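You operate a simulated robot arm through the tools that you are given. There is no shell and no other tool.

The job below is to be done with a simulated two-armed robot. You get a single attempt, and the scene is never put back.

Task
Open the paste jar, hold the medium shell and seal its seam patch.
Fine: put the brush back and cap the jar again. Set down upright: paste brush. A coat counts when it lies all over at full strength: go over it till it gets no stronger.

It is judged by the outcome, as a careful person would: the job done as asked, and still so three seconds after it is handed in. It fails if anything else is knocked over, pushed out of place, dropped, spilled or broken. Lids that push on must go on centred and level and be pressed home; caps that screw on are set level and turned clockwise until they are tight.

Robot
Two 7-joint arms with two-finger parallel grippers on one trunk, on a base that moves. Base frame: it is fixed to the floor where the robot stands at the start and does not move with it; the origin is under the middle of the robot, x ahead of it, y to its left, z up; the surface under the hand at the start is at about z = 800. Lengths are in mm, angles in rad, forces in N, time in s.
The left shoulder is at the start at [30, 119, 1010], the right one opposite. With the tool pointing down near the work surface each hand reaches from about 260 to 680 mm from the robot's upright axis, wherever it stands, measured 20 degrees to its own side. Places, roughly: medium shell (20x21x21 cm) [500, 600, 900]; seam paste jar (8x8x11 cm) [500, 100, 800]; work table [700, 400, 800]. Payload 3.43 kg a hand.
Tool frame (each hand has its own): the origin (TCP) lies between the finger pads and is the grasp point; the fingertips stand 30 mm ahead of it; z points along the fingers, y is the line along which they close. Largest opening 94 mm; finger width 28, thickness 10; the body of the gripper, 50 by 96 mm, starts 55 mm behind the TCP.
Orientation is that of the tool frame in the base frame, as a unit quaternion [w, x, y, z]. With the fingers straight down and closing along the base's y, the tool's x points along the base's -x, its y along +y and its z along -z.

Tools
- The arms move only by the tool jog_arm. It takes "left_plan", "right_plan" or both (then of equal length, played together; a hand with none holds still); each is a list of rows, each a list of 6 numbers: the shift along the base's x, y, z in units of 50 mm (1.0 is 50 mm), then the turn, a rotation vector about the base's x, y, z in units of 8 degrees (1.0 is 8 degrees). In form: [[dx, dy, dz, rx, ry, rz], ...]. A call has 1 to 20 rows; each row shifts and turns the commanded pose from where the row before left it. "left_gripper" and "right_gripper" are, for a hand that has rows, the finger opening in m, from 0 to 0.094, set as the call begins (left out, the last holds). A call with a number of a shift or a turn outside -1 to 1 is refused whole. Each row takes 0.2 s and may step no farther than 50 mm and 0.15 rad from the row before; otherwise, or with a gripper value out of range, the whole call is refused. A pose out of reach is approached as far as the arm can. The call stops where the force on the tool passes 50 N (or 10 N more than at its start, if that is more) or the arm is blocked; 0.2 s more then pass. The fingers move at their own pace (about 72 mm/s each) and stop on an object; they squeeze with about 26 N. The grip force told is the motor's: it shows also when the fingers shut on nothing. Time passes only in rows, and 0.2 s behind the last, so rows that do not move let the fingers close. It gives the time, the measured TCP pose, the force on the tool (base axes), the opening and the grip force at its end, in the units of the frame above (readings bear some noise), with the torque about the TCP (base axes, N m) and any sound that the robot's microphone picked up.
- Cameras (640 x 400 px; columns grow to the right, rows downward): "scene" is now at [35.5, 32.1, 1687]; the picture's right is [0.48, -0.88, 0.00], its down [-0.78, -0.42, -0.47] and it looks along [0.41, 0.22, -0.88] (base axes); focal length 256 px, centre (320, 200). "left" rides on the left gripper at [76, -14, -103] in its tool frame; the picture's right is [0.18, 0.98, 0.00], its down [-0.75, 0.14, -0.64] and it looks along [-0.63, 0.12, 0.77] (tool axes); focal length 243 px, centre (320, 200). "right" rides on the right gripper at [76, 14, -102] in its tool frame; the picture's right is [-0.18, 0.98, 0.00], its down [-0.75, -0.14, -0.64] and it looks along [-0.63, -0.12, 0.77] (tool axes); focal length 243 px, centre (320, 200). There is no depth. A picture from a camera that has moved, and an enlarged one, comes with that camera's place and axes in the base frame and with its lens. The place of the scene camera against the robot may be out by one fixed shift of up to 18 mm in any direction.
- capture(camera): a new picture of that camera. It takes no simulated time.
- lift_body(by): moves the trunk up (or, below 0, down) by that many mm; the arms and the scene camera ride with it, the base frame stays. It gives what a move gives, with no picture.
- drive_base(legs): drives the robot by 1 to 6 legs, each [ahead, turn to the left] in mm and rad, along the robot's own axes; the way and the turn of a leg run together, so that a leg with both is an arc; at most 1500 mm and 3.142 rad a leg. The arms and the cameras ride along, it lands a little off, and it stops where it bumps. It gives what a move gives.
- turn_head(pan, tilt): turns the head with the scene camera to pan (to the left, within 2.496 rad either way) and tilt (down, from -0.506 to 1.204), counted from straight ahead of the robot. It gives what a move gives.
- close_up(camera, box): a new picture of the part [left, top, right, bottom] of that camera's present view, enlarged. It takes no simulated time.
- finish_job(): hands the job in; it is judged then, once.

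Places have to be worked out from the pictures, the camera data and where the tool is seen. Open the grippers and draw the arms clear of the work before you hand the job in, unless the task says otherwise.

The tools are called as a command line: name --argument value ..., lists and objects as JSON in quotes. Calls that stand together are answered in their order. jog_arm: Moves the arms, as the interface text tells. Its arguments: {"type":"object","properties":{"left_plan":{"type":"array","items":{"type":"array","items":{"type":"number"}}},"left_gripper":{"type":"number"},"right_plan":{"type":"array","items":{"type":"array","items":{"type":"number"}}},"right_gripper":{"type":"number"}},"required":[]} The other tools are called the same way: lift_body (by) moves the trunk up or down; drive_base (legs) drives the base; turn_head (pan, tilt) turns the head that bears the scene camera; capture (camera) takes a picture; close_up (camera, box) takes an enlarged picture of a part of a camera's view; finish_job () hands the job in.

At the start:

```text
t: 0.0
left_position: [287.9, 357.9, 1261.5]
left_tool_rot: [0.0, 0.0, 1.0, -0.001]
left_contact_force: [-0.7, 0.3, -0.8]
left_wrist_torque: [0.04, 0.05, 0.01]
left_grip_width: 93.8
left_grasp_force: 0.0
right_position: [362.5, -30.0, 1248.8]
right_tool_rot: [0.0, 0.0, 1.0, 0.001]
right_contact_force: [1.2, -0.3, 0.1]
right_wrist_torque: [-0.03, 0.01, -0.02]
right_grip_width: 93.9
right_grasp_force: 0.0
trunk travel left (down, up): [-275.0, 135.0]
robot x, y, heading: [0.3, -3.7, 0.004]
head pan, tilt (commanded): [0.496, 1.082]
```

scene: 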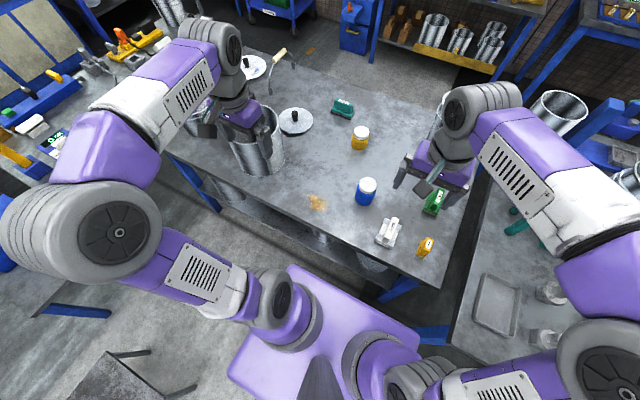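
right: 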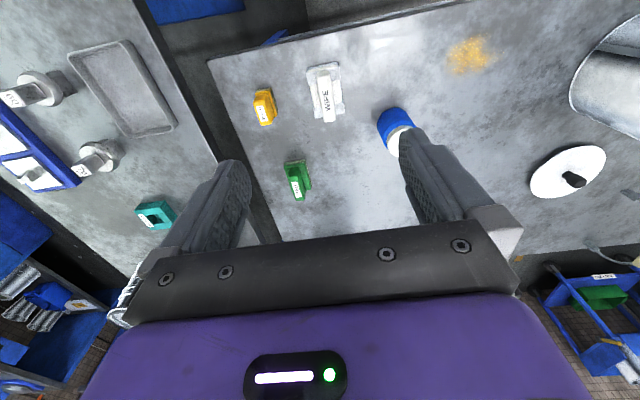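
left: 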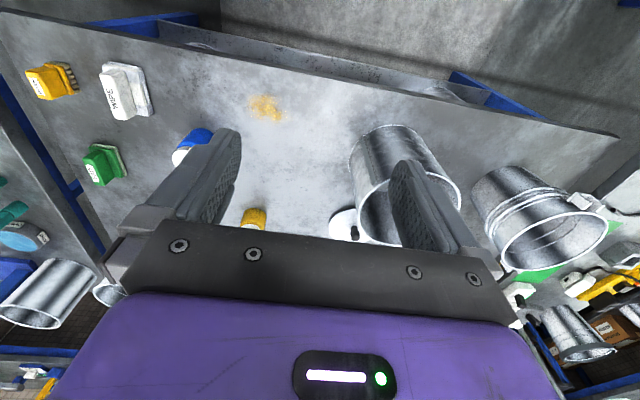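

The pictures show a table with metal shells, jars (blue/white and yellow/white), labelled blocks and lids. I take enlarged views to read labels and find the seam patch, jar and brush.

close_up --camera "scene" --box '[200, 40, 360, 200]'

close_up --camera "scene" --box '[300, 80, 480, 270]'

close_up --camera "left" --box '[330, 80, 640, 380]'

close_up --camera "right" --box '[220, 20, 640, 260]'

```text
2.50 times, centred on (280, 120) of scene
camera zoom: at [35.5, 32.1, 1687.0], right [0.48, -0.88, 0.0], down [-0.78, -0.42, -0.47], along [0.41, 0.22, -0.88], focal length 640 px, centre (420, 400)
```

zoom: 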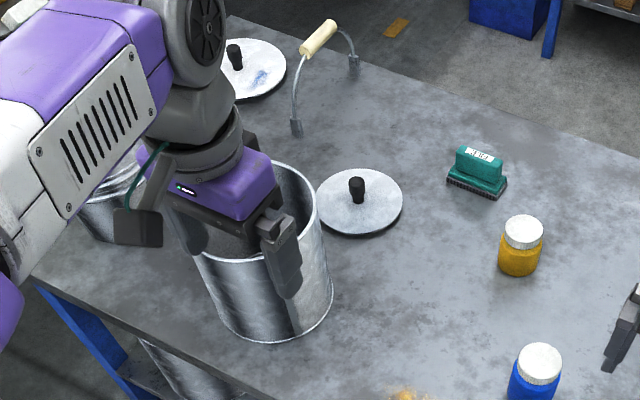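

```text
2.11 times, centred on (390, 175) of scene
camera zoom: at [35.5, 32.1, 1687.0], right [0.48, -0.88, 0.0], down [-0.78, -0.42, -0.47], along [0.41, 0.22, -0.88], focal length 539 px, centre (173, 253)
```

zoom: 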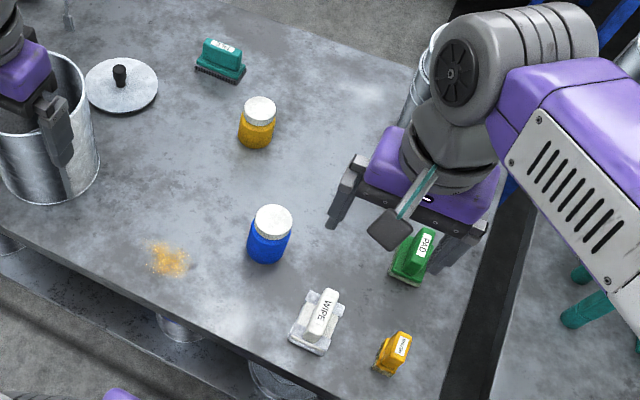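

```text
1.33 times, centred on (485, 230) of left
camera zoom: at [212.7, 343.3, 1364.7], right [-0.18, 0.98, 0.0], down [0.75, 0.14, 0.64], along [0.63, 0.12, -0.77], focal length 324 px, centre (100, 160)
```

zoom: 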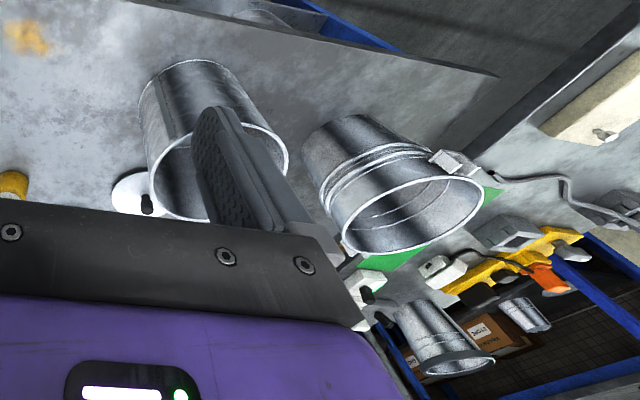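

```text
1.52 times, centred on (430, 140) of right
camera zoom: at [285.7, -15.7, 1351.6], right [0.18, 0.98, 0.0], down [0.75, -0.14, 0.64], along [0.63, -0.12, -0.77], focal length 370 px, centre (152, 291)
```

zoom: 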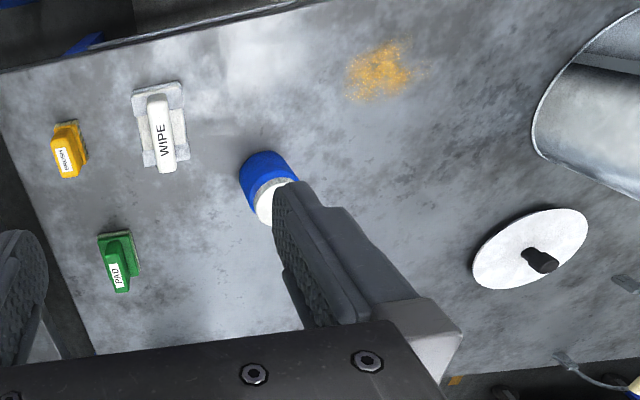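

I zoom in on the labels to find which tool is the paste brush and which jar is the seam paste.

close_up --camera "scene" --box '[405, 230, 445, 265]'

close_up --camera "scene" --box '[325, 90, 385, 160]'

close_up --camera "right" --box '[240, 60, 360, 140]'

close_up --camera "left" --box '[0, 40, 250, 240]'

close_up --camera "scene" --box '[340, 160, 400, 220]'

```text
11.43 times, centred on (425, 248) of scene
camera zoom: at [35.5, 32.1, 1687.0], right [0.48, -0.88, 0.0], down [-0.78, -0.42, -0.47], along [0.41, 0.22, -0.88], focal length 2925 px, centre (-880, -343)
```

zoom: 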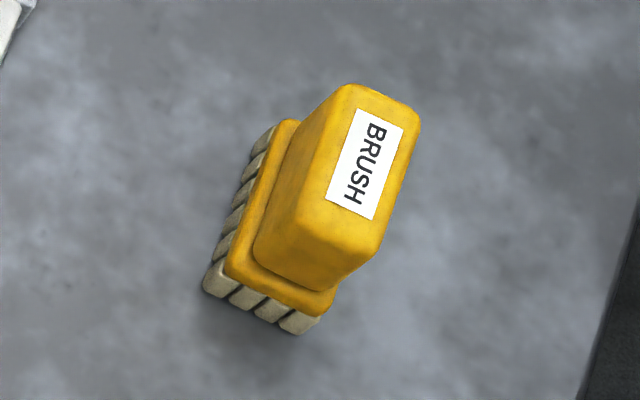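

```text
5.71 times, centred on (355, 125) of scene
camera zoom: at [35.5, 32.1, 1687.0], right [0.48, -0.88, 0.0], down [-0.78, -0.42, -0.47], along [0.41, 0.22, -0.88], focal length 1462 px, centre (120, 629)
```

zoom: 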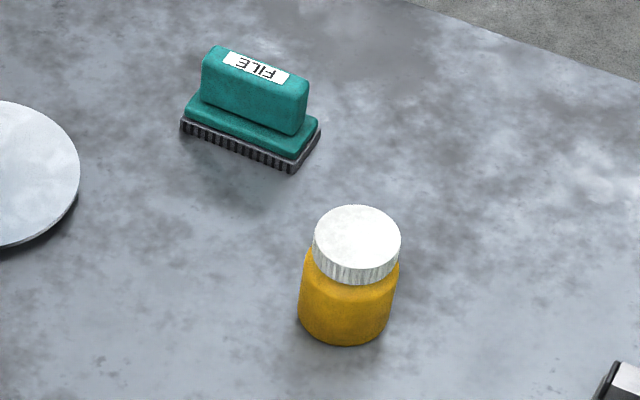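

```text
5.00 times, centred on (300, 100) of right
camera zoom: at [285.7, -15.7, 1351.6], right [0.18, 0.98, 0.0], down [0.75, -0.14, 0.64], along [0.63, -0.12, -0.77], focal length 1213 px, centre (420, 700)
```

zoom: 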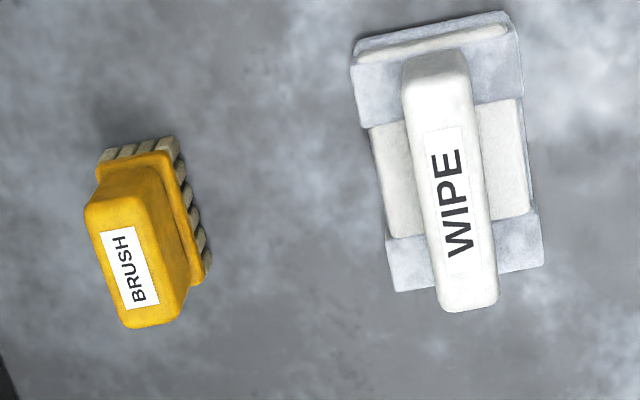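

```text
2.00 times, centred on (125, 140) of left
camera zoom: at [212.7, 343.3, 1364.7], right [-0.18, 0.98, 0.0], down [0.75, 0.14, 0.64], along [0.63, 0.12, -0.77], focal length 485 px, centre (710, 320)
```

zoom: 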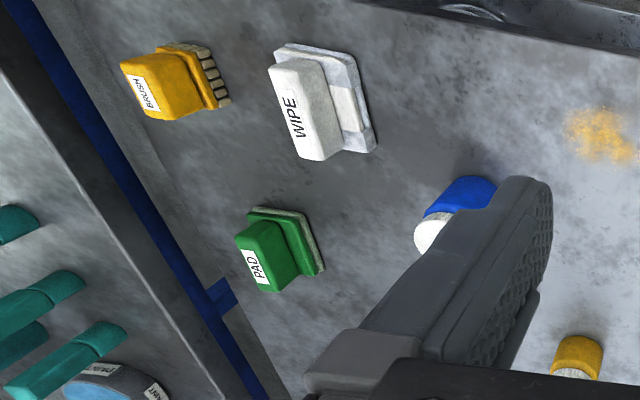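

```text
6.67 times, centred on (370, 190) of scene
camera zoom: at [35.5, 32.1, 1687.0], right [0.48, -0.88, 0.0], down [-0.78, -0.42, -0.47], along [0.41, 0.22, -0.88], focal length 1706 px, centre (-13, 267)
```

zoom: 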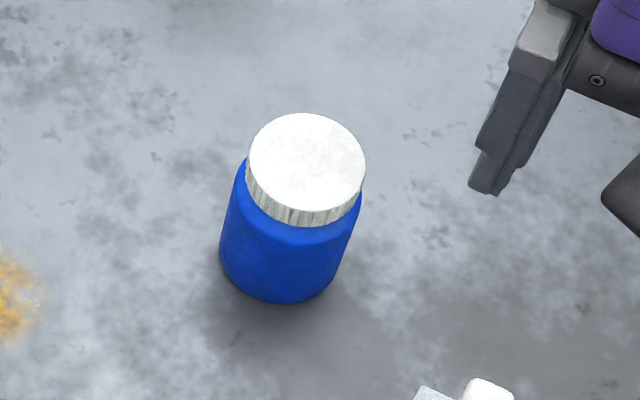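

The blue jar is near [530, 105] (seam paste jar), the shell under the left hand near [495, 550] is the medium shell, and a yellow block labelled BRUSH stands near the table's right corner. I look around with the head before moving anything.

turn_head --pan -0.4 --tilt 0.9

capture --camera "scene"

turn_head --pan 1.0 --tilt 0.7

capture --camera "scene"

```text
t: 1.2
left_position: [288.4, 358.1, 1261.7]
left_tool_rot: [0.0, 0.0, 1.0, 0.0]
left_contact_force: [-0.1, 0.2, 0.3]
left_wrist_torque: [0.02, 0.01, 0.0]
left_grip_width: 94.0
left_grasp_force: 0.1
right_position: [362.4, -29.8, 1248.2]
right_tool_rot: [0.001, 0.0, 1.0, 0.0]
right_contact_force: [0.0, 0.6, 0.6]
right_wrist_torque: [0.01, -0.02, 0.01]
right_grip_width: 94.0
right_grasp_force: 0.0
trunk travel left (down, up): [-275.0, 135.0]
robot x, y, heading: [3.1, 0.8, -0.007]
head pan, tilt (commanded): [-0.4, 0.901]
```

```text
taken
camera scene: at [48.5, -27.9, 1699.7], right [-0.39, -0.92, 0.0], down [-0.72, 0.3, -0.62], along [0.57, -0.24, -0.78], focal length 256 px, centre (320, 200)
```

scene: 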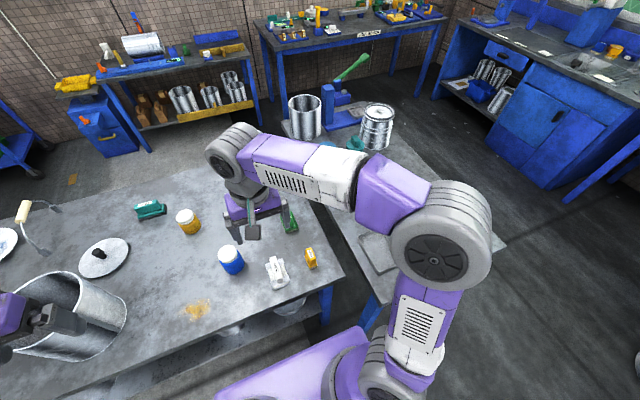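

```text
t: 2.7
left_position: [288.1, 357.9, 1262.0]
left_tool_rot: [-0.001, 0.0, 1.0, 0.0]
left_contact_force: [0.8, -0.1, -0.2]
left_wrist_torque: [0.01, 0.01, 0.0]
left_grip_width: 94.2
left_grasp_force: 0.0
right_position: [362.4, -28.7, 1248.2]
right_tool_rot: [-0.001, 0.001, 1.0, -0.001]
right_contact_force: [-0.6, 0.7, -0.1]
right_wrist_torque: [0.0, 0.0, 0.01]
right_grip_width: 93.8
right_grasp_force: 0.0
trunk travel left (down, up): [-275.0, 135.0]
robot x, y, heading: [-1.8, 0.3, -0.002]
head pan, tilt (commanded): [1.0, 0.7]
```

```text
taken
camera scene: at [24.9, 72.8, 1715.9], right [0.84, -0.54, 0.0], down [-0.35, -0.54, -0.76], along [0.41, 0.64, -0.64], focal length 256 px, centre (320, 200)
```

scene: 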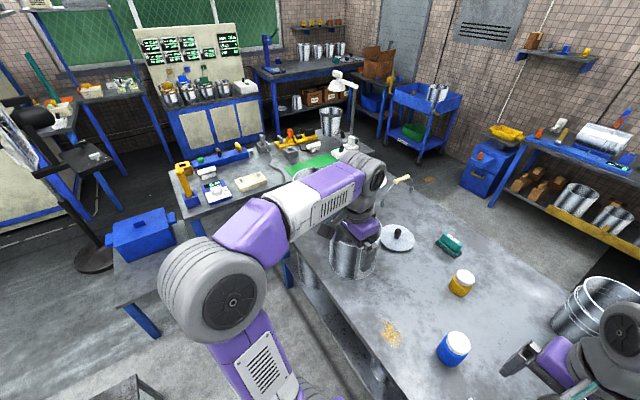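

I look closer at the shell from the left gripper camera and the scene camera to look for the seam patch.

close_up --camera "left" --box '[330, 110, 480, 250]'

close_up --camera "scene" --box '[290, 170, 430, 300]'

```text
2.86 times, centred on (405, 180) of left
camera zoom: at [212.7, 343.3, 1364.7], right [-0.18, 0.98, 0.0], down [0.75, 0.14, 0.64], along [0.63, 0.12, -0.77], focal length 693 px, centre (77, 257)
```

zoom: 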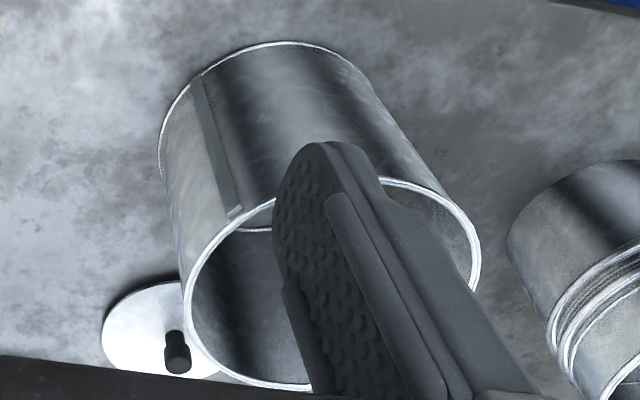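

```text
3.08 times, centred on (360, 235) of scene
camera zoom: at [24.9, 72.8, 1715.9], right [0.84, -0.54, 0.0], down [-0.35, -0.54, -0.76], along [0.41, 0.64, -0.64], focal length 788 px, centre (197, 92)
```

zoom: 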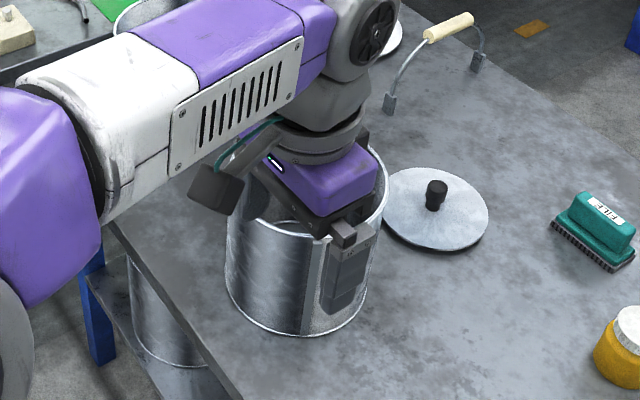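

The seam looks to be a vertical strip on the shell's side toward the robot and right. I move the left arm aside to the left, and bring the right hand, turned 90°, to look at the shell from its -y side.

jog_arm --left_plan '[[0, 0.417, 0, 0, 0, 0], [0, 0.417, 0, 0, 0, 0], [0, 0.417, 0, 0, 0, 0], [0, 0.417, 0, 0, 0, 0], [0, 0.417, 0, 0, 0, 0], [0, 0.417, 0, 0, 0, 0], [0, 0.417, 0, 0, 0, 0], [0, 0.417, 0, 0, 0, 0], [0, 0.417, 0, 0, 0, 0], [0, 0.417, 0, 0, 0, 0], [0, 0.417, 0, 0, 0, 0], [0, 0.417, 0, 0, 0, 0]]' --right_plan '[[0.147, 0.383, -0.332, 0, 0, 0.9375], [0.147, 0.383, -0.332, 0, 0, 0.9375], [0.147, 0.383, -0.332, 0, 0, 0.9375], [0.147, 0.383, -0.332, 0, 0, 0.9375], [0.147, 0.383, -0.332, 0, 0, 0.9375], [0.147, 0.383, -0.332, 0, 0, 0.9375], [0.147, 0.383, -0.332, 0, 0, 0.9375], [0.147, 0.383, -0.332, 0, 0, 0.9375], [0.147, 0.383, -0.332, 0, 0, 0.9375], [0.147, 0.383, -0.332, 0, 0, 0.9375], [0.147, 0.383, -0.332, 0, 0, 0.9375], [0.147, 0.383, -0.332, 0, 0, 0.9375]]'

capture --camera "right"

capture --camera "scene"

```text
t: 5.3
left_position: [285.9, 609.5, 1261.0]
left_tool_rot: [0.001, 0.0, 1.0, 0.0]
left_contact_force: [0.5, -0.2, 0.6]
left_wrist_torque: [-0.03, 0.0, -0.02]
left_grip_width: 93.9
left_grasp_force: 0.1
right_position: [450.8, 200.3, 1049.3]
right_tool_rot: [0.001, 0.708, -0.706, -0.001]
right_contact_force: [0.8, 0.8, 0.2]
right_wrist_torque: [-0.05, 0.03, 0.01]
right_grip_width: 94.2
right_grasp_force: 0.2
trunk travel left (down, up): [-275.0, 135.0]
robot x, y, heading: [1.8, 0.2, 0.002]
head pan, tilt (commanded): [1.0, 0.7]
```

```text
taken
camera right: at [435.6, 123.2, 1152.2], right [-0.98, 0.18, 0.0], down [0.14, 0.75, 0.64], along [0.12, 0.63, -0.77], focal length 243 px, centre (320, 200)
```

right: 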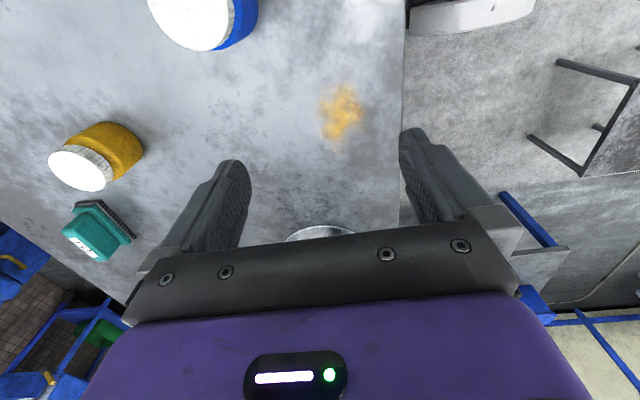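

```text
taken
camera scene: at [25.6, 74.9, 1715.7], right [0.84, -0.54, 0.0], down [-0.35, -0.54, -0.76], along [0.41, 0.64, -0.65], focal length 256 px, centre (320, 200)
```

scene: 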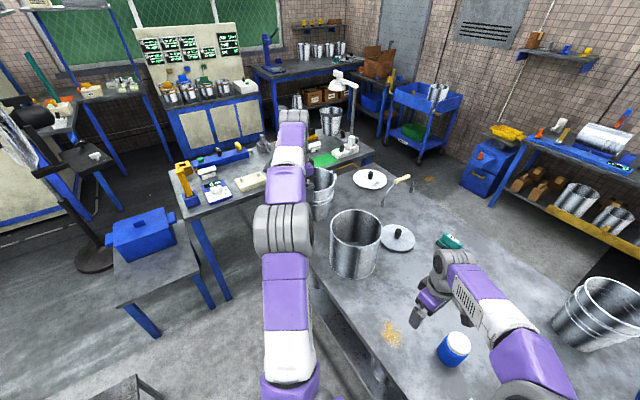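

The shell is now clear in the scene view; I enlarge it.

close_up --camera "scene" --box '[310, 190, 430, 290]'

close_up --camera "scene" --box '[290, 140, 450, 240]'

```text
4.00 times, centred on (370, 240) of scene
camera zoom: at [25.6, 74.9, 1715.7], right [0.84, -0.54, 0.0], down [-0.35, -0.54, -0.76], along [0.41, 0.64, -0.65], focal length 1024 px, centre (120, 40)
```

zoom: 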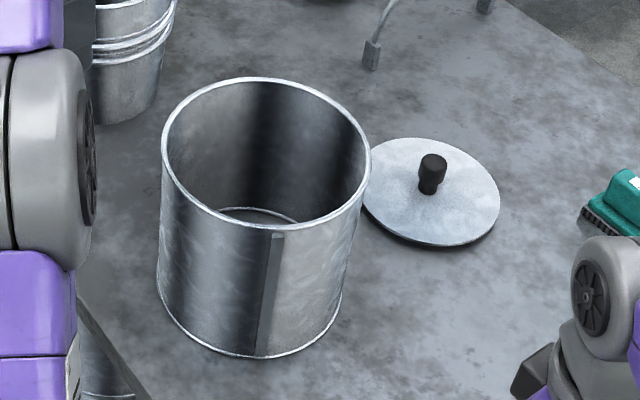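

```text
4.00 times, centred on (370, 190) of scene
camera zoom: at [25.6, 74.9, 1715.7], right [0.84, -0.54, 0.0], down [-0.35, -0.54, -0.76], along [0.41, 0.64, -0.65], focal length 1024 px, centre (120, 240)
```

zoom: 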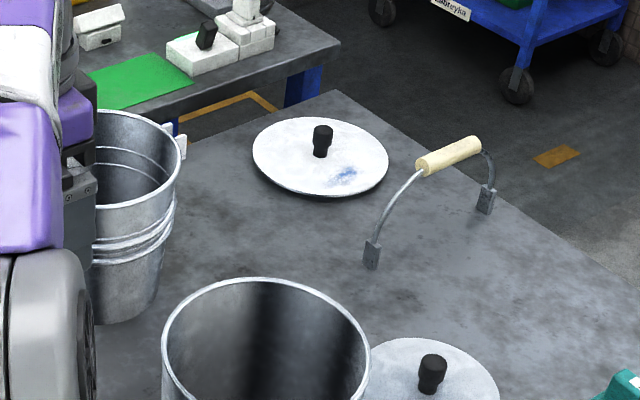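

The seam strip is on the side facing about [-0.5, -0.85]. To view it better I tilt the right hand 40° forward so that its camera looks at the shell from the side.

jog_arm --right_plan '[[0, 0.2, 0.1, 1, 0, 0], [0, 0.2, 0.1, 1, 0, 0], [0, 0.2, 0.1, 1, 0, 0], [0, 0.2, 0.1, 1, 0, 0], [0, 0.2, 0.1, 1, 0, 0]]'

capture --camera "right"

```text
t: 6.5
left_position: [286.4, 606.6, 1262.3]
left_tool_rot: [0.0, 0.0, 1.0, 0.001]
left_contact_force: [0.2, 0.0, 0.8]
left_wrist_torque: [0.02, 0.01, 0.01]
left_grip_width: 94.3
left_grasp_force: 0.1
right_position: [450.0, 249.1, 1076.7]
right_tool_rot: [-0.243, 0.664, -0.664, -0.242]
right_contact_force: [0.4, 0.3, 0.6]
right_wrist_torque: [-0.05, -0.01, 0.02]
right_grip_width: 94.1
right_grasp_force: 0.0
trunk travel left (down, up): [-275.0, 135.0]
robot x, y, heading: [1.0, 3.0, -0.001]
head pan, tilt (commanded): [1.0, 0.7]
```

```text
taken
camera right: at [435.0, 124.3, 1105.6], right [-0.98, 0.14, 0.12], down [0.14, 0.16, 0.98], along [0.12, 0.98, -0.18], focal length 243 px, centre (320, 200)
```

right: 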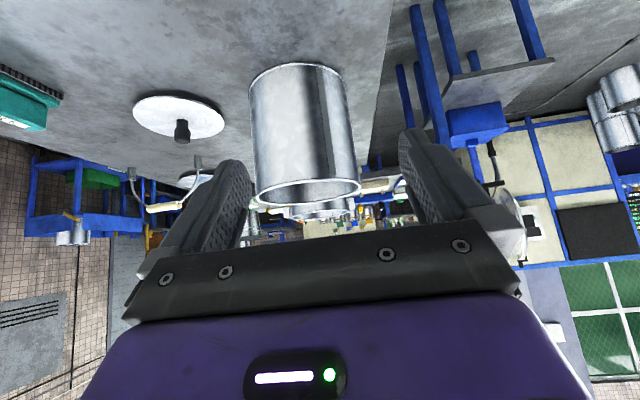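

close_up --camera "right" --box '[240, 50, 370, 215]'

close_up --camera "right" --box '[240, 120, 320, 170]'

close_up --camera "right" --box '[240, 60, 320, 110]'

```text
2.42 times, centred on (305, 132) of right
camera zoom: at [435.0, 124.3, 1105.6], right [-0.98, 0.14, 0.12], down [0.14, 0.16, 0.98], along [0.12, 0.98, -0.18], focal length 588 px, centre (356, 364)
```

zoom: 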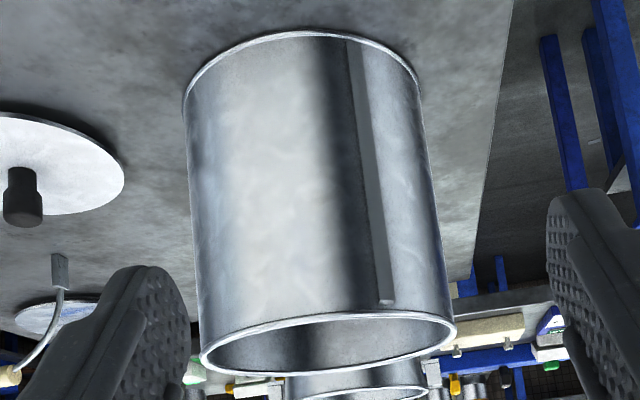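

```text
8.00 times, centred on (280, 145) of right
camera zoom: at [435.0, 124.3, 1105.6], right [-0.98, 0.14, 0.12], down [0.14, 0.16, 0.98], along [0.12, 0.98, -0.18], focal length 1941 px, centre (640, 640)
```

zoom: 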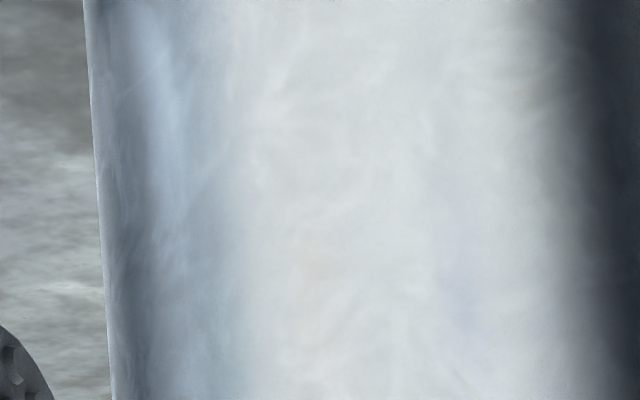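

```text
8.00 times, centred on (280, 85) of right
camera zoom: at [435.0, 124.3, 1105.6], right [-0.98, 0.14, 0.12], down [0.14, 0.16, 0.98], along [0.12, 0.98, -0.18], focal length 1941 px, centre (640, 1120)
```

zoom: 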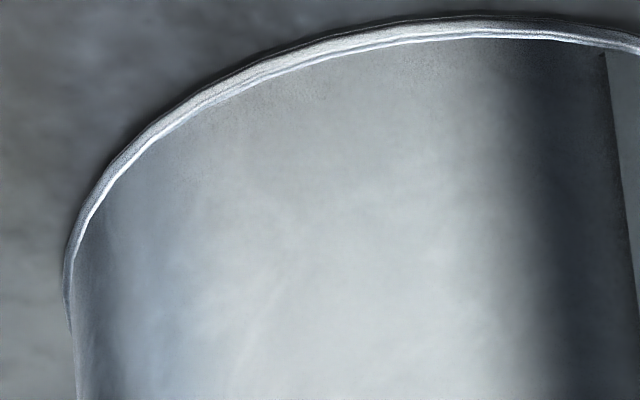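

I enlarge the seam strip itself, from top to bottom, to see whether a patch is marked on it.

close_up --camera "right" --box '[300, 60, 370, 110]'

close_up --camera "right" --box '[300, 105, 370, 155]'

close_up --camera "right" --box '[300, 150, 370, 200]'

capture --camera "left"

```text
8.00 times, centred on (335, 85) of right
camera zoom: at [435.0, 124.3, 1105.6], right [-0.98, 0.14, 0.12], down [0.14, 0.16, 0.98], along [0.12, 0.98, -0.18], focal length 1941 px, centre (200, 1120)
```

zoom: 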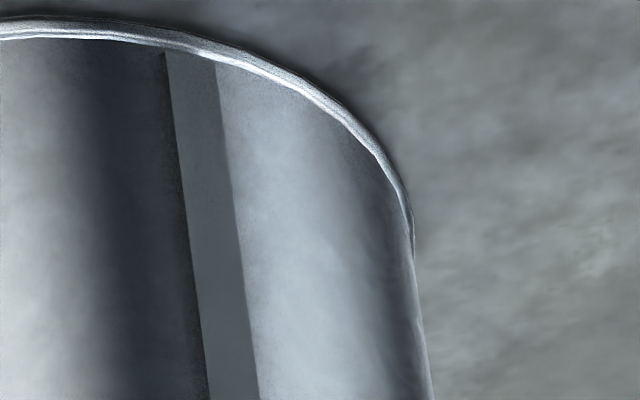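

```text
8.00 times, centred on (335, 130) of right
camera zoom: at [435.0, 124.3, 1105.6], right [-0.98, 0.14, 0.12], down [0.14, 0.16, 0.98], along [0.12, 0.98, -0.18], focal length 1941 px, centre (200, 760)
```

zoom: 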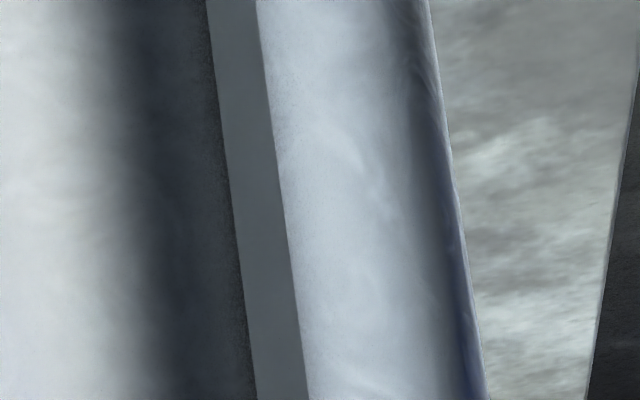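

```text
8.00 times, centred on (335, 175) of right
camera zoom: at [435.0, 124.3, 1105.6], right [-0.98, 0.14, 0.12], down [0.14, 0.16, 0.98], along [0.12, 0.98, -0.18], focal length 1941 px, centre (200, 400)
```

zoom: 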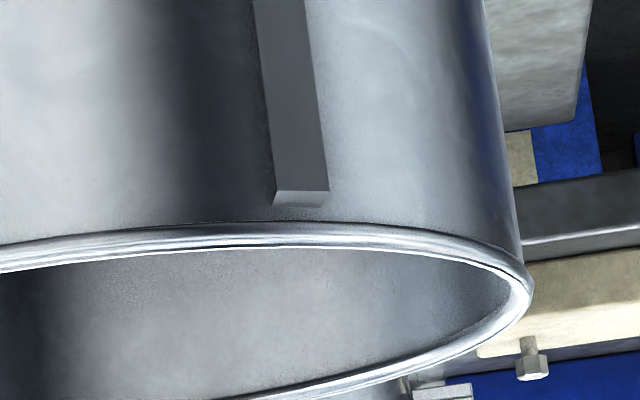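

```text
taken
camera left: at [211.1, 592.3, 1365.1], right [-0.18, 0.98, 0.0], down [0.75, 0.14, 0.64], along [0.63, 0.12, -0.77], focal length 243 px, centre (320, 200)
```

left: 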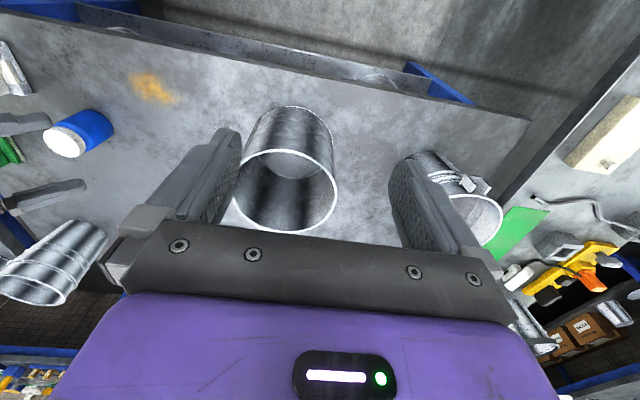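

I check the shell's side seen by the left camera now.

close_up --camera "left" --box '[220, 95, 350, 240]'

close_up --camera "left" --box '[240, 95, 340, 165]'

```text
2.76 times, centred on (285, 168) of left
camera zoom: at [211.1, 592.3, 1365.1], right [-0.18, 0.98, 0.0], down [0.75, 0.14, 0.64], along [0.63, 0.12, -0.77], focal length 669 px, centre (417, 290)
```

zoom: 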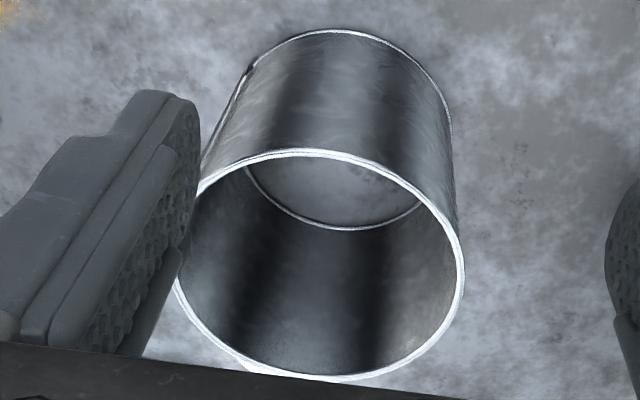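

```text
5.71 times, centred on (290, 130) of left
camera zoom: at [211.1, 592.3, 1365.1], right [-0.18, 0.98, 0.0], down [0.75, 0.14, 0.64], along [0.63, 0.12, -0.77], focal length 1386 px, centre (491, 600)
```

zoom: 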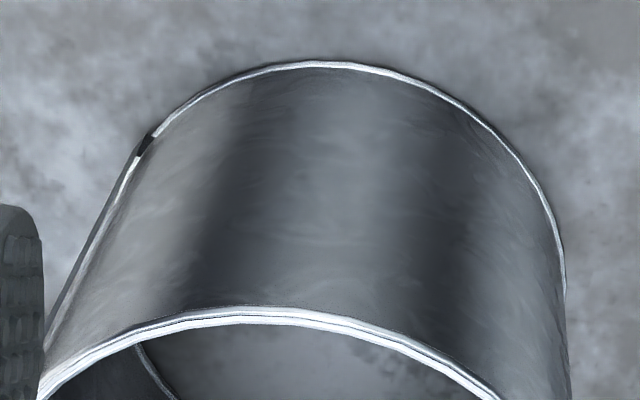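

No other patch is visible on the sides seen so far; the raised seam bar is likely the place, but the far side is still unseen. Since the shell is far to the left, I'll want to shift the base left, so I first look at the floor around the robot.

turn_head --pan 1.57 --tilt 1.1

capture --camera "scene"

turn_head --pan 2.45 --tilt 0.8

capture --camera "scene"

turn_head --pan -2.3 --tilt 0.9

capture --camera "scene"

turn_head --pan -1.2 --tilt 1.1

capture --camera "scene"

```text
t: 7.5
left_position: [284.9, 607.7, 1262.1]
left_tool_rot: [-0.001, 0.0, 1.0, 0.0]
left_contact_force: [-0.2, -0.4, -0.9]
left_wrist_torque: [0.02, -0.01, 0.0]
left_grip_width: 94.1
left_grasp_force: 0.1
right_position: [448.3, 248.8, 1075.0]
right_tool_rot: [0.242, -0.664, 0.665, 0.241]
right_contact_force: [0.1, 0.3, -0.6]
right_wrist_torque: [0.02, -0.02, 0.02]
right_grip_width: 94.1
right_grasp_force: 0.1
trunk travel left (down, up): [-275.0, 135.0]
robot x, y, heading: [4.2, -3.1, 0.002]
head pan, tilt (commanded): [1.571, 1.1]
```

```text
taken
camera scene: at [-21.0, 64.5, 1685.9], right [1.0, 0.0, 0.0], down [0.0, -0.89, -0.45], along [0.0, 0.45, -0.89], focal length 256 px, centre (320, 200)
```

scene: 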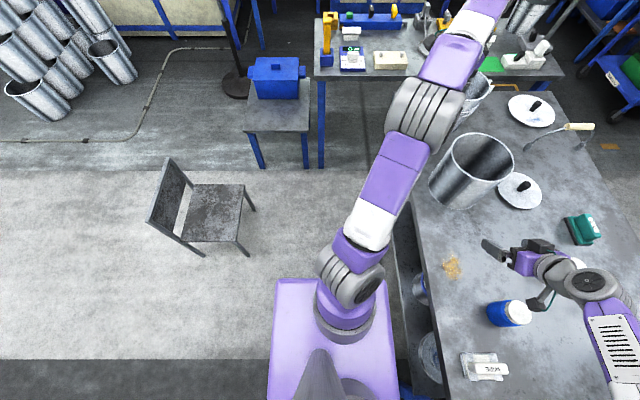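

```text
t: 8.7
left_position: [286.5, 607.4, 1262.5]
left_tool_rot: [-0.001, 0.0, 1.0, 0.0]
left_contact_force: [-0.4, 0.5, -0.2]
left_wrist_torque: [0.01, -0.02, 0.0]
left_grip_width: 94.1
left_grasp_force: 0.0
right_position: [449.4, 248.8, 1075.4]
right_tool_rot: [-0.242, 0.665, -0.664, -0.242]
right_contact_force: [-0.1, -0.6, -0.9]
right_wrist_torque: [-0.01, 0.02, 0.0]
right_grip_width: 94.0
right_grasp_force: 0.0
trunk travel left (down, up): [-275.0, 135.0]
robot x, y, heading: [-0.4, 1.1, -0.003]
head pan, tilt (commanded): [2.45, 0.799]
```

```text
taken
camera scene: at [-83.2, 52.9, 1707.6], right [0.64, 0.77, 0.0], down [0.55, -0.46, -0.7], along [-0.54, 0.44, -0.72], focal length 256 px, centre (320, 200)
```

scene: 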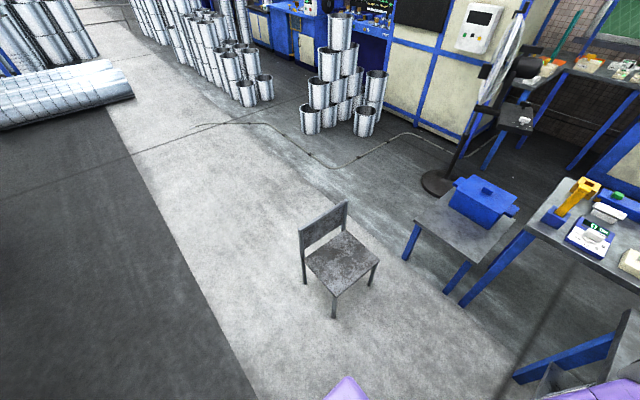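

```text
t: 12.5
left_position: [286.8, 607.8, 1262.1]
left_tool_rot: [0.0, 0.0, 1.0, 0.0]
left_contact_force: [0.2, 0.4, 0.0]
left_wrist_torque: [0.0, 0.0, -0.01]
left_grip_width: 94.1
left_grasp_force: 0.0
right_position: [449.0, 248.5, 1075.3]
right_tool_rot: [0.242, -0.664, 0.665, 0.242]
right_contact_force: [0.9, -0.5, 0.1]
right_wrist_torque: [-0.02, -0.01, -0.01]
right_grip_width: 94.0
right_grasp_force: 0.1
trunk travel left (down, up): [-275.0, 135.0]
robot x, y, heading: [-2.4, 0.6, 0.001]
head pan, tilt (commanded): [-2.3, 0.901]
```

```text
taken
camera scene: at [-71.4, -54.9, 1699.7], right [-0.75, 0.67, 0.0], down [0.52, 0.58, -0.62], along [-0.41, -0.46, -0.78], focal length 256 px, centre (320, 200)
```

scene: 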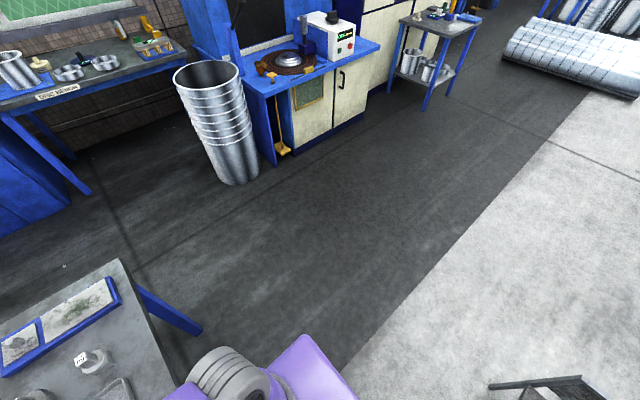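

```text
t: 13.8
left_position: [285.9, 608.2, 1262.4]
left_tool_rot: [0.0, -0.002, 1.0, 0.0]
left_contact_force: [0.3, -0.4, 0.1]
left_wrist_torque: [0.01, 0.0, -0.02]
left_grip_width: 93.8
left_grasp_force: 0.1
right_position: [449.4, 248.3, 1075.6]
right_tool_rot: [-0.242, 0.665, -0.664, -0.242]
right_contact_force: [0.4, -0.1, 0.6]
right_wrist_torque: [0.0, 0.01, -0.03]
right_grip_width: 94.1
right_grasp_force: 0.2
trunk travel left (down, up): [-275.0, 135.0]
robot x, y, heading: [0.1, -2.3, 0.002]
head pan, tilt (commanded): [-1.201, 1.1]
```

```text
taken
camera scene: at [1.7, -57.5, 1685.9], right [-0.93, -0.36, 0.0], down [-0.32, 0.83, -0.45], along [0.16, -0.42, -0.89], focal length 256 px, centre (320, 200)
```

scene: 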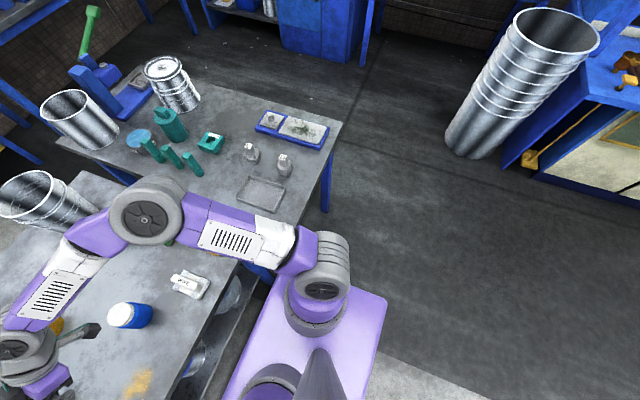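

Base clearance is tight (chair at left, table in front), and the right arm reaches the seam side of the shell from here, so I'll stay in place. I return the right hand to pointing down over the jar to measure the jar, and look at the brush.

jog_arm --right_plan '[[0, -0.2, 0.3, -1, 0, 0], [0, -0.2, 0.3, -1, 0, 0], [0, -0.2, 0.3, -1, 0, 0], [0, -0.2, 0.3, -1, 0, 0], [0, -0.2, 0.3, -1, 0, 0], [-0.085, -0.17, 0, 0, 0, -0.9375], [-0.085, -0.17, 0, 0, 0, -0.9375], [-0.085, -0.17, 0, 0, 0, -0.9375], [-0.085, -0.17, 0, 0, 0, -0.9375], [-0.085, -0.17, 0, 0, 0, -0.9375], [-0.085, -0.17, 0, 0, 0, -0.9375], [-0.085, -0.17, 0, 0, 0, -0.9375], [-0.085, -0.17, 0, 0, 0, -0.9375], [-0.085, -0.17, 0, 0, 0, -0.9375], [-0.085, -0.17, 0, 0, 0, -0.9375], [-0.085, -0.17, 0, 0, 0, -0.9375], [-0.085, -0.17, 0, 0, 0, -0.9375]]'

capture --camera "right"

turn_head --pan 0.2 --tilt 1.05

capture --camera "scene"

```text
t: 17.4
left_position: [286.2, 607.0, 1261.9]
left_tool_rot: [0.0, 0.0, 1.0, 0.0]
left_contact_force: [-0.7, -0.4, -0.3]
left_wrist_torque: [0.0, 0.0, -0.01]
left_grip_width: 93.9
left_grasp_force: 0.0
right_position: [398.2, 97.3, 1151.6]
right_tool_rot: [0.0, 0.001, 1.0, 0.0]
right_contact_force: [0.6, 0.2, 0.1]
right_wrist_torque: [0.04, 0.05, 0.0]
right_grip_width: 94.0
right_grasp_force: 0.1
trunk travel left (down, up): [-275.0, 135.0]
robot x, y, heading: [1.0, -1.1, -0.002]
head pan, tilt (commanded): [-1.201, 1.1]
```

```text
taken
camera right: at [322.0, 111.0, 1254.0], right [0.19, 0.98, 0.0], down [0.75, -0.14, 0.64], along [0.63, -0.12, -0.77], focal length 243 px, centre (320, 200)
```

right: 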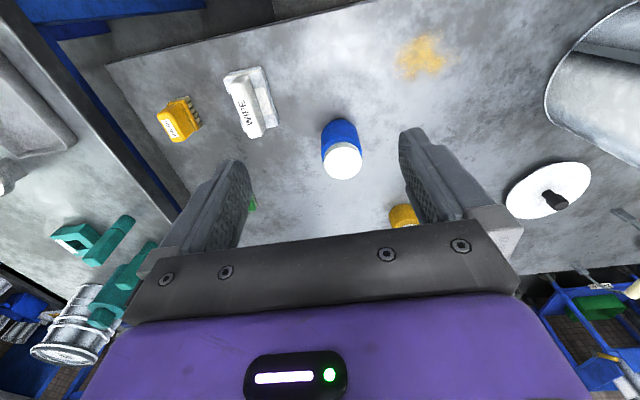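

```text
t: 18.9
left_position: [286.4, 607.1, 1263.6]
left_tool_rot: [-0.001, 0.0, 1.0, 0.0]
left_contact_force: [-0.8, 1.4, -0.8]
left_wrist_torque: [0.01, 0.01, -0.01]
left_grip_width: 94.0
left_grasp_force: 0.1
right_position: [398.8, 97.9, 1151.5]
right_tool_rot: [0.001, -0.001, 1.0, 0.0]
right_contact_force: [0.4, 0.7, -0.7]
right_wrist_torque: [0.02, 0.0, -0.01]
right_grip_width: 93.8
right_grasp_force: 0.1
trunk travel left (down, up): [-275.0, 135.0]
robot x, y, heading: [2.4, -2.3, 0.004]
head pan, tilt (commanded): [0.201, 1.051]
```

```text
taken
camera scene: at [44.0, 14.6, 1689.0], right [0.2, -0.98, 0.0], down [-0.85, -0.17, -0.5], along [0.49, 0.1, -0.87], focal length 256 px, centre (320, 200)
```

scene: 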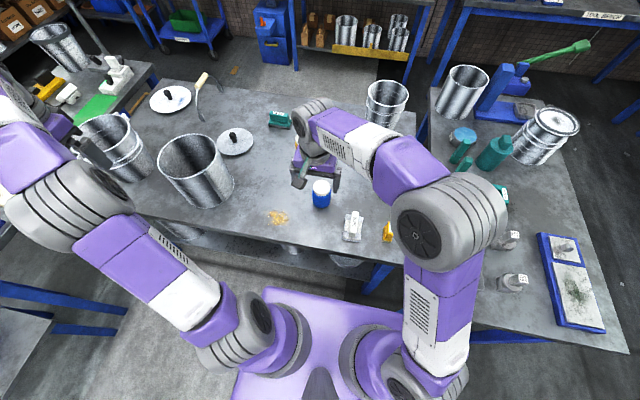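

I enlarge the jar in the right camera's view to measure its cap and body, and enlarge the brush.

close_up --camera "right" --box '[300, 105, 380, 190]'

close_up --camera "right" --box '[150, 90, 210, 150]'

close_up --camera "scene" --box '[290, 160, 420, 250]'

```text
4.71 times, centred on (340, 148) of right
camera zoom: at [322.3, 111.0, 1254.0], right [0.18, 0.98, 0.0], down [0.75, -0.14, 0.64], along [0.63, -0.12, -0.77], focal length 1142 px, centre (226, 447)
```

zoom: 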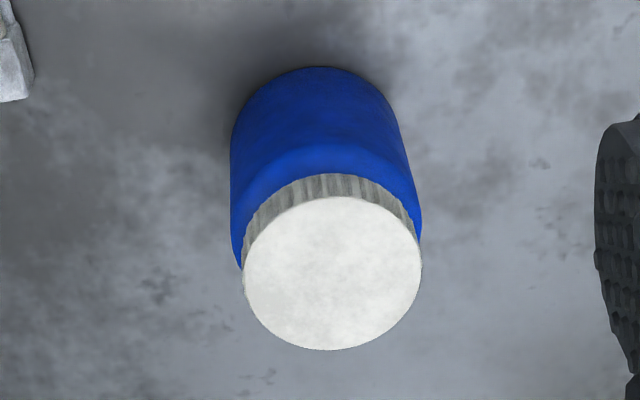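

```text
6.67 times, centred on (180, 120) of right
camera zoom: at [322.3, 111.0, 1254.0], right [0.18, 0.98, 0.0], down [0.75, -0.14, 0.64], along [0.63, -0.12, -0.77], focal length 1618 px, centre (1253, 733)
```

zoom: 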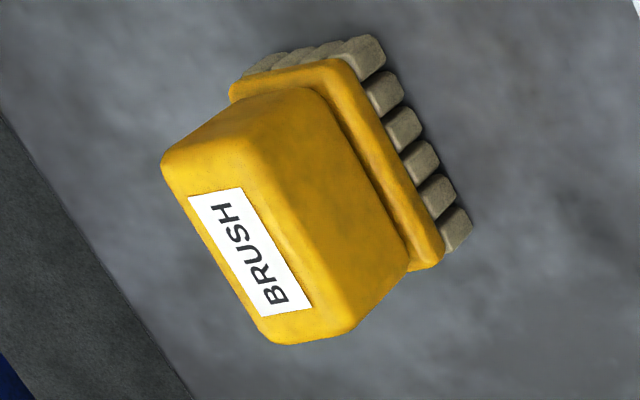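

```text
4.44 times, centred on (355, 205) of scene
camera zoom: at [44.0, 14.6, 1689.0], right [0.2, -0.98, 0.0], down [-0.85, -0.17, -0.5], along [0.49, 0.1, -0.87], focal length 1138 px, centre (164, 178)
```

zoom: 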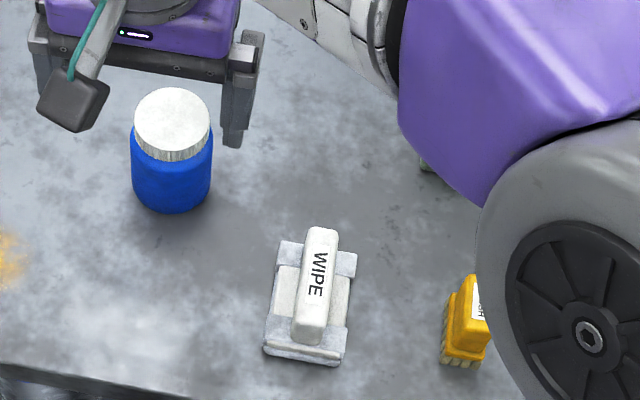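

The cap centre comes out at about (533.5, 108, 910), cap ≈62 mm, body ≈72 mm wide; the brush is about 49×37 mm at (440, -164). I move the right hand over the brush for a look, and swing the left hand, yawed 135°, toward the jar so that it can later hold the jar body from the side.

jog_arm --left_plan '[[0.075, -0.36, -0.13, 0, 0, 0.993], [0.075, -0.36, -0.13, 0, 0, 0.993], [0.075, -0.36, -0.13, 0, 0, 0.993], [0.075, -0.36, -0.13, 0, 0, 0.993], [0.075, -0.36, -0.13, 0, 0, 0.993], [0.075, -0.36, -0.13, 0, 0, 0.993], [0.075, -0.36, -0.13, 0, 0, 0.993], [0.075, -0.36, -0.13, 0, 0, 0.993], [0.075, -0.36, -0.13, 0, 0, 0.993], [0.075, -0.36, -0.13, 0, 0, 0.993], [0.075, -0.36, -0.13, 0, 0, 0.993], [0.075, -0.36, -0.13, 0, 0, 0.993], [0.075, -0.36, -0.13, 0, 0, 0.993], [0.075, -0.36, -0.13, 0, 0, 0.993], [0.075, -0.36, -0.13, 0, 0, 0.993], [0.075, -0.36, -0.13, 0, 0, 0.993], [0.075, -0.36, -0.13, 0, 0, 0.993]]' --right_plan '[[0, -0.29, 0, 0, 0, 0], [0, -0.29, 0, 0, 0, 0], [0, -0.29, 0, 0, 0, 0], [0, -0.29, 0, 0, 0, 0], [0, -0.29, 0, 0, 0, 0], [0, -0.29, 0, 0, 0, 0], [0, -0.29, 0, 0, 0, 0], [0, -0.29, 0, 0, 0, 0], [0, -0.29, 0, 0, 0, 0], [0, -0.29, 0, 0, 0, 0], [0, -0.29, 0, 0, 0, 0], [0, -0.29, 0, 0, 0, 0], [0, -0.29, 0, 0, 0, 0], [0, -0.29, 0, 0, 0, 0], [0, -0.29, 0, 0, 0, 0], [0, -0.29, 0, 0, 0, 0], [0, -0.29, 0, 0, 0, 0]]'

capture --camera "right"

capture --camera "left"

capture --camera "scene"

```text
t: 22.5
left_position: [352.2, 300.7, 1152.0]
left_tool_rot: [-0.001, 0.924, -0.382, 0.0]
left_contact_force: [0.2, 0.0, 0.1]
left_wrist_torque: [0.02, -0.04, 0.04]
left_grip_width: 93.9
left_grasp_force: 0.0
right_position: [399.3, -148.4, 1149.1]
right_tool_rot: [0.0, 0.001, 1.0, 0.0]
right_contact_force: [0.4, 0.0, 0.2]
right_wrist_torque: [0.01, 0.01, 0.04]
right_grip_width: 93.9
right_grasp_force: 0.1
trunk travel left (down, up): [-275.0, 135.0]
robot x, y, heading: [-2.2, 0.9, 0.002]
head pan, tilt (commanded): [0.201, 1.051]
```

```text
taken
camera right: at [321.8, -135.4, 1252.8], right [0.18, 0.98, 0.0], down [0.75, -0.14, 0.64], along [0.63, -0.12, -0.77], focal length 243 px, centre (320, 200)
```

right: 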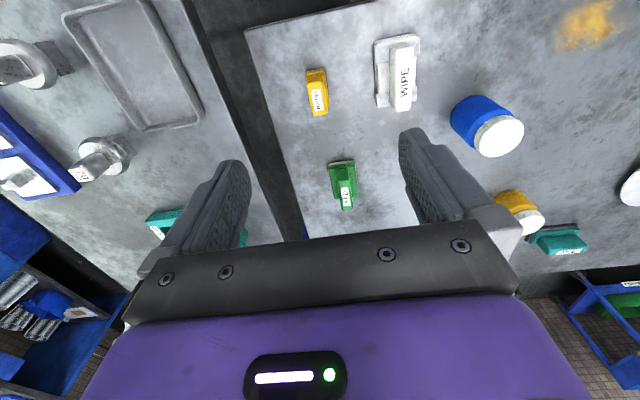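

```text
taken
camera left: at [417.1, 256.9, 1254.7], right [-0.56, -0.83, 0.0], down [-0.63, 0.43, 0.64], along [-0.53, 0.36, -0.77], focal length 243 px, centre (320, 200)
```

left: 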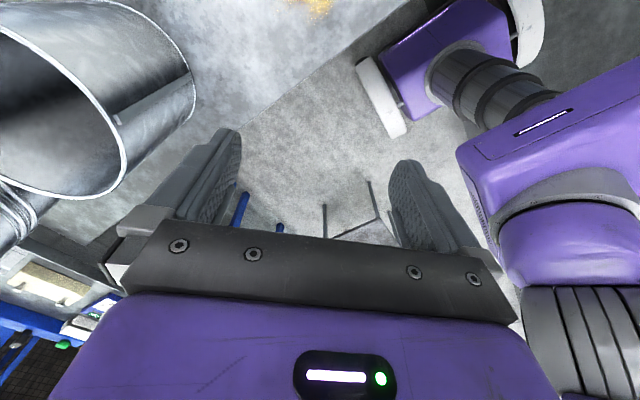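

```text
taken
camera scene: at [44.1, 13.9, 1689.0], right [0.2, -0.98, 0.0], down [-0.85, -0.17, -0.5], along [0.49, 0.1, -0.87], focal length 256 px, centre (320, 200)
```

scene: 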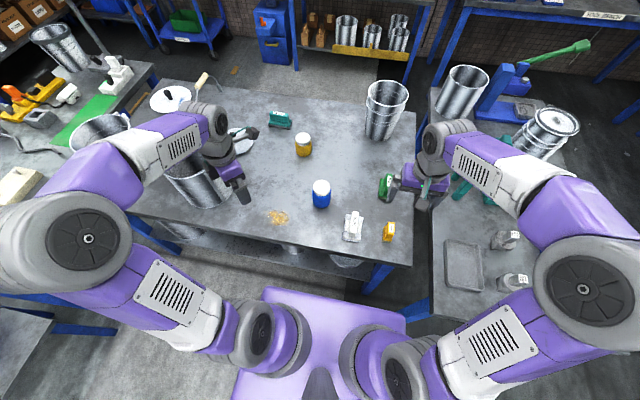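

The left hand reached the yawed pose. I enlarge the jar and brush from this right-hand viewpoint for triangulation.

close_up --camera "right" --box '[440, 85, 540, 165]'

close_up --camera "right" --box '[290, 60, 350, 125]'

```text
5.00 times, centred on (490, 125) of right
camera zoom: at [321.8, -135.4, 1252.8], right [0.18, 0.98, 0.0], down [0.75, -0.14, 0.64], along [0.63, -0.12, -0.77], focal length 1213 px, centre (-530, 575)
```

zoom: 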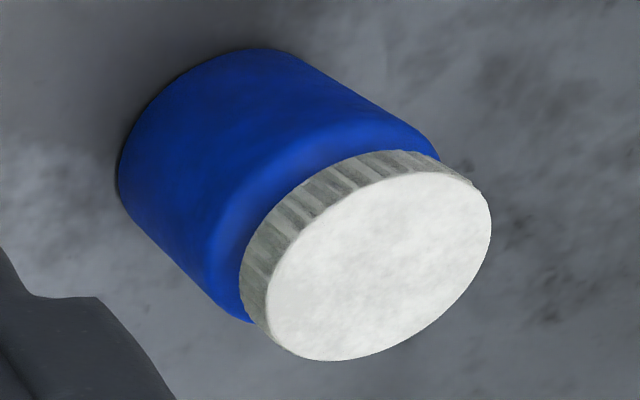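

```text
6.15 times, centred on (320, 92) of right
camera zoom: at [321.8, -135.4, 1252.8], right [0.18, 0.98, 0.0], down [0.75, -0.14, 0.64], along [0.63, -0.12, -0.77], focal length 1493 px, centre (320, 862)
```

zoom: 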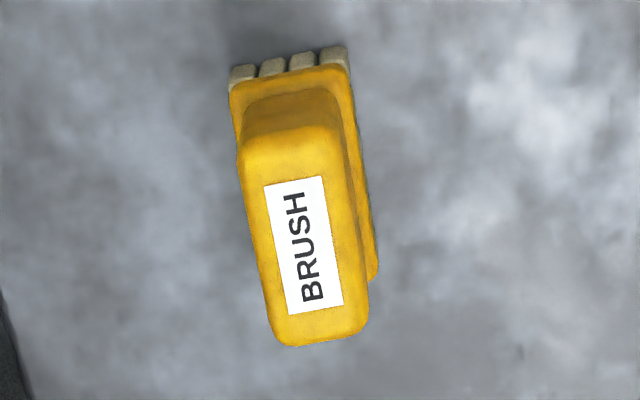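

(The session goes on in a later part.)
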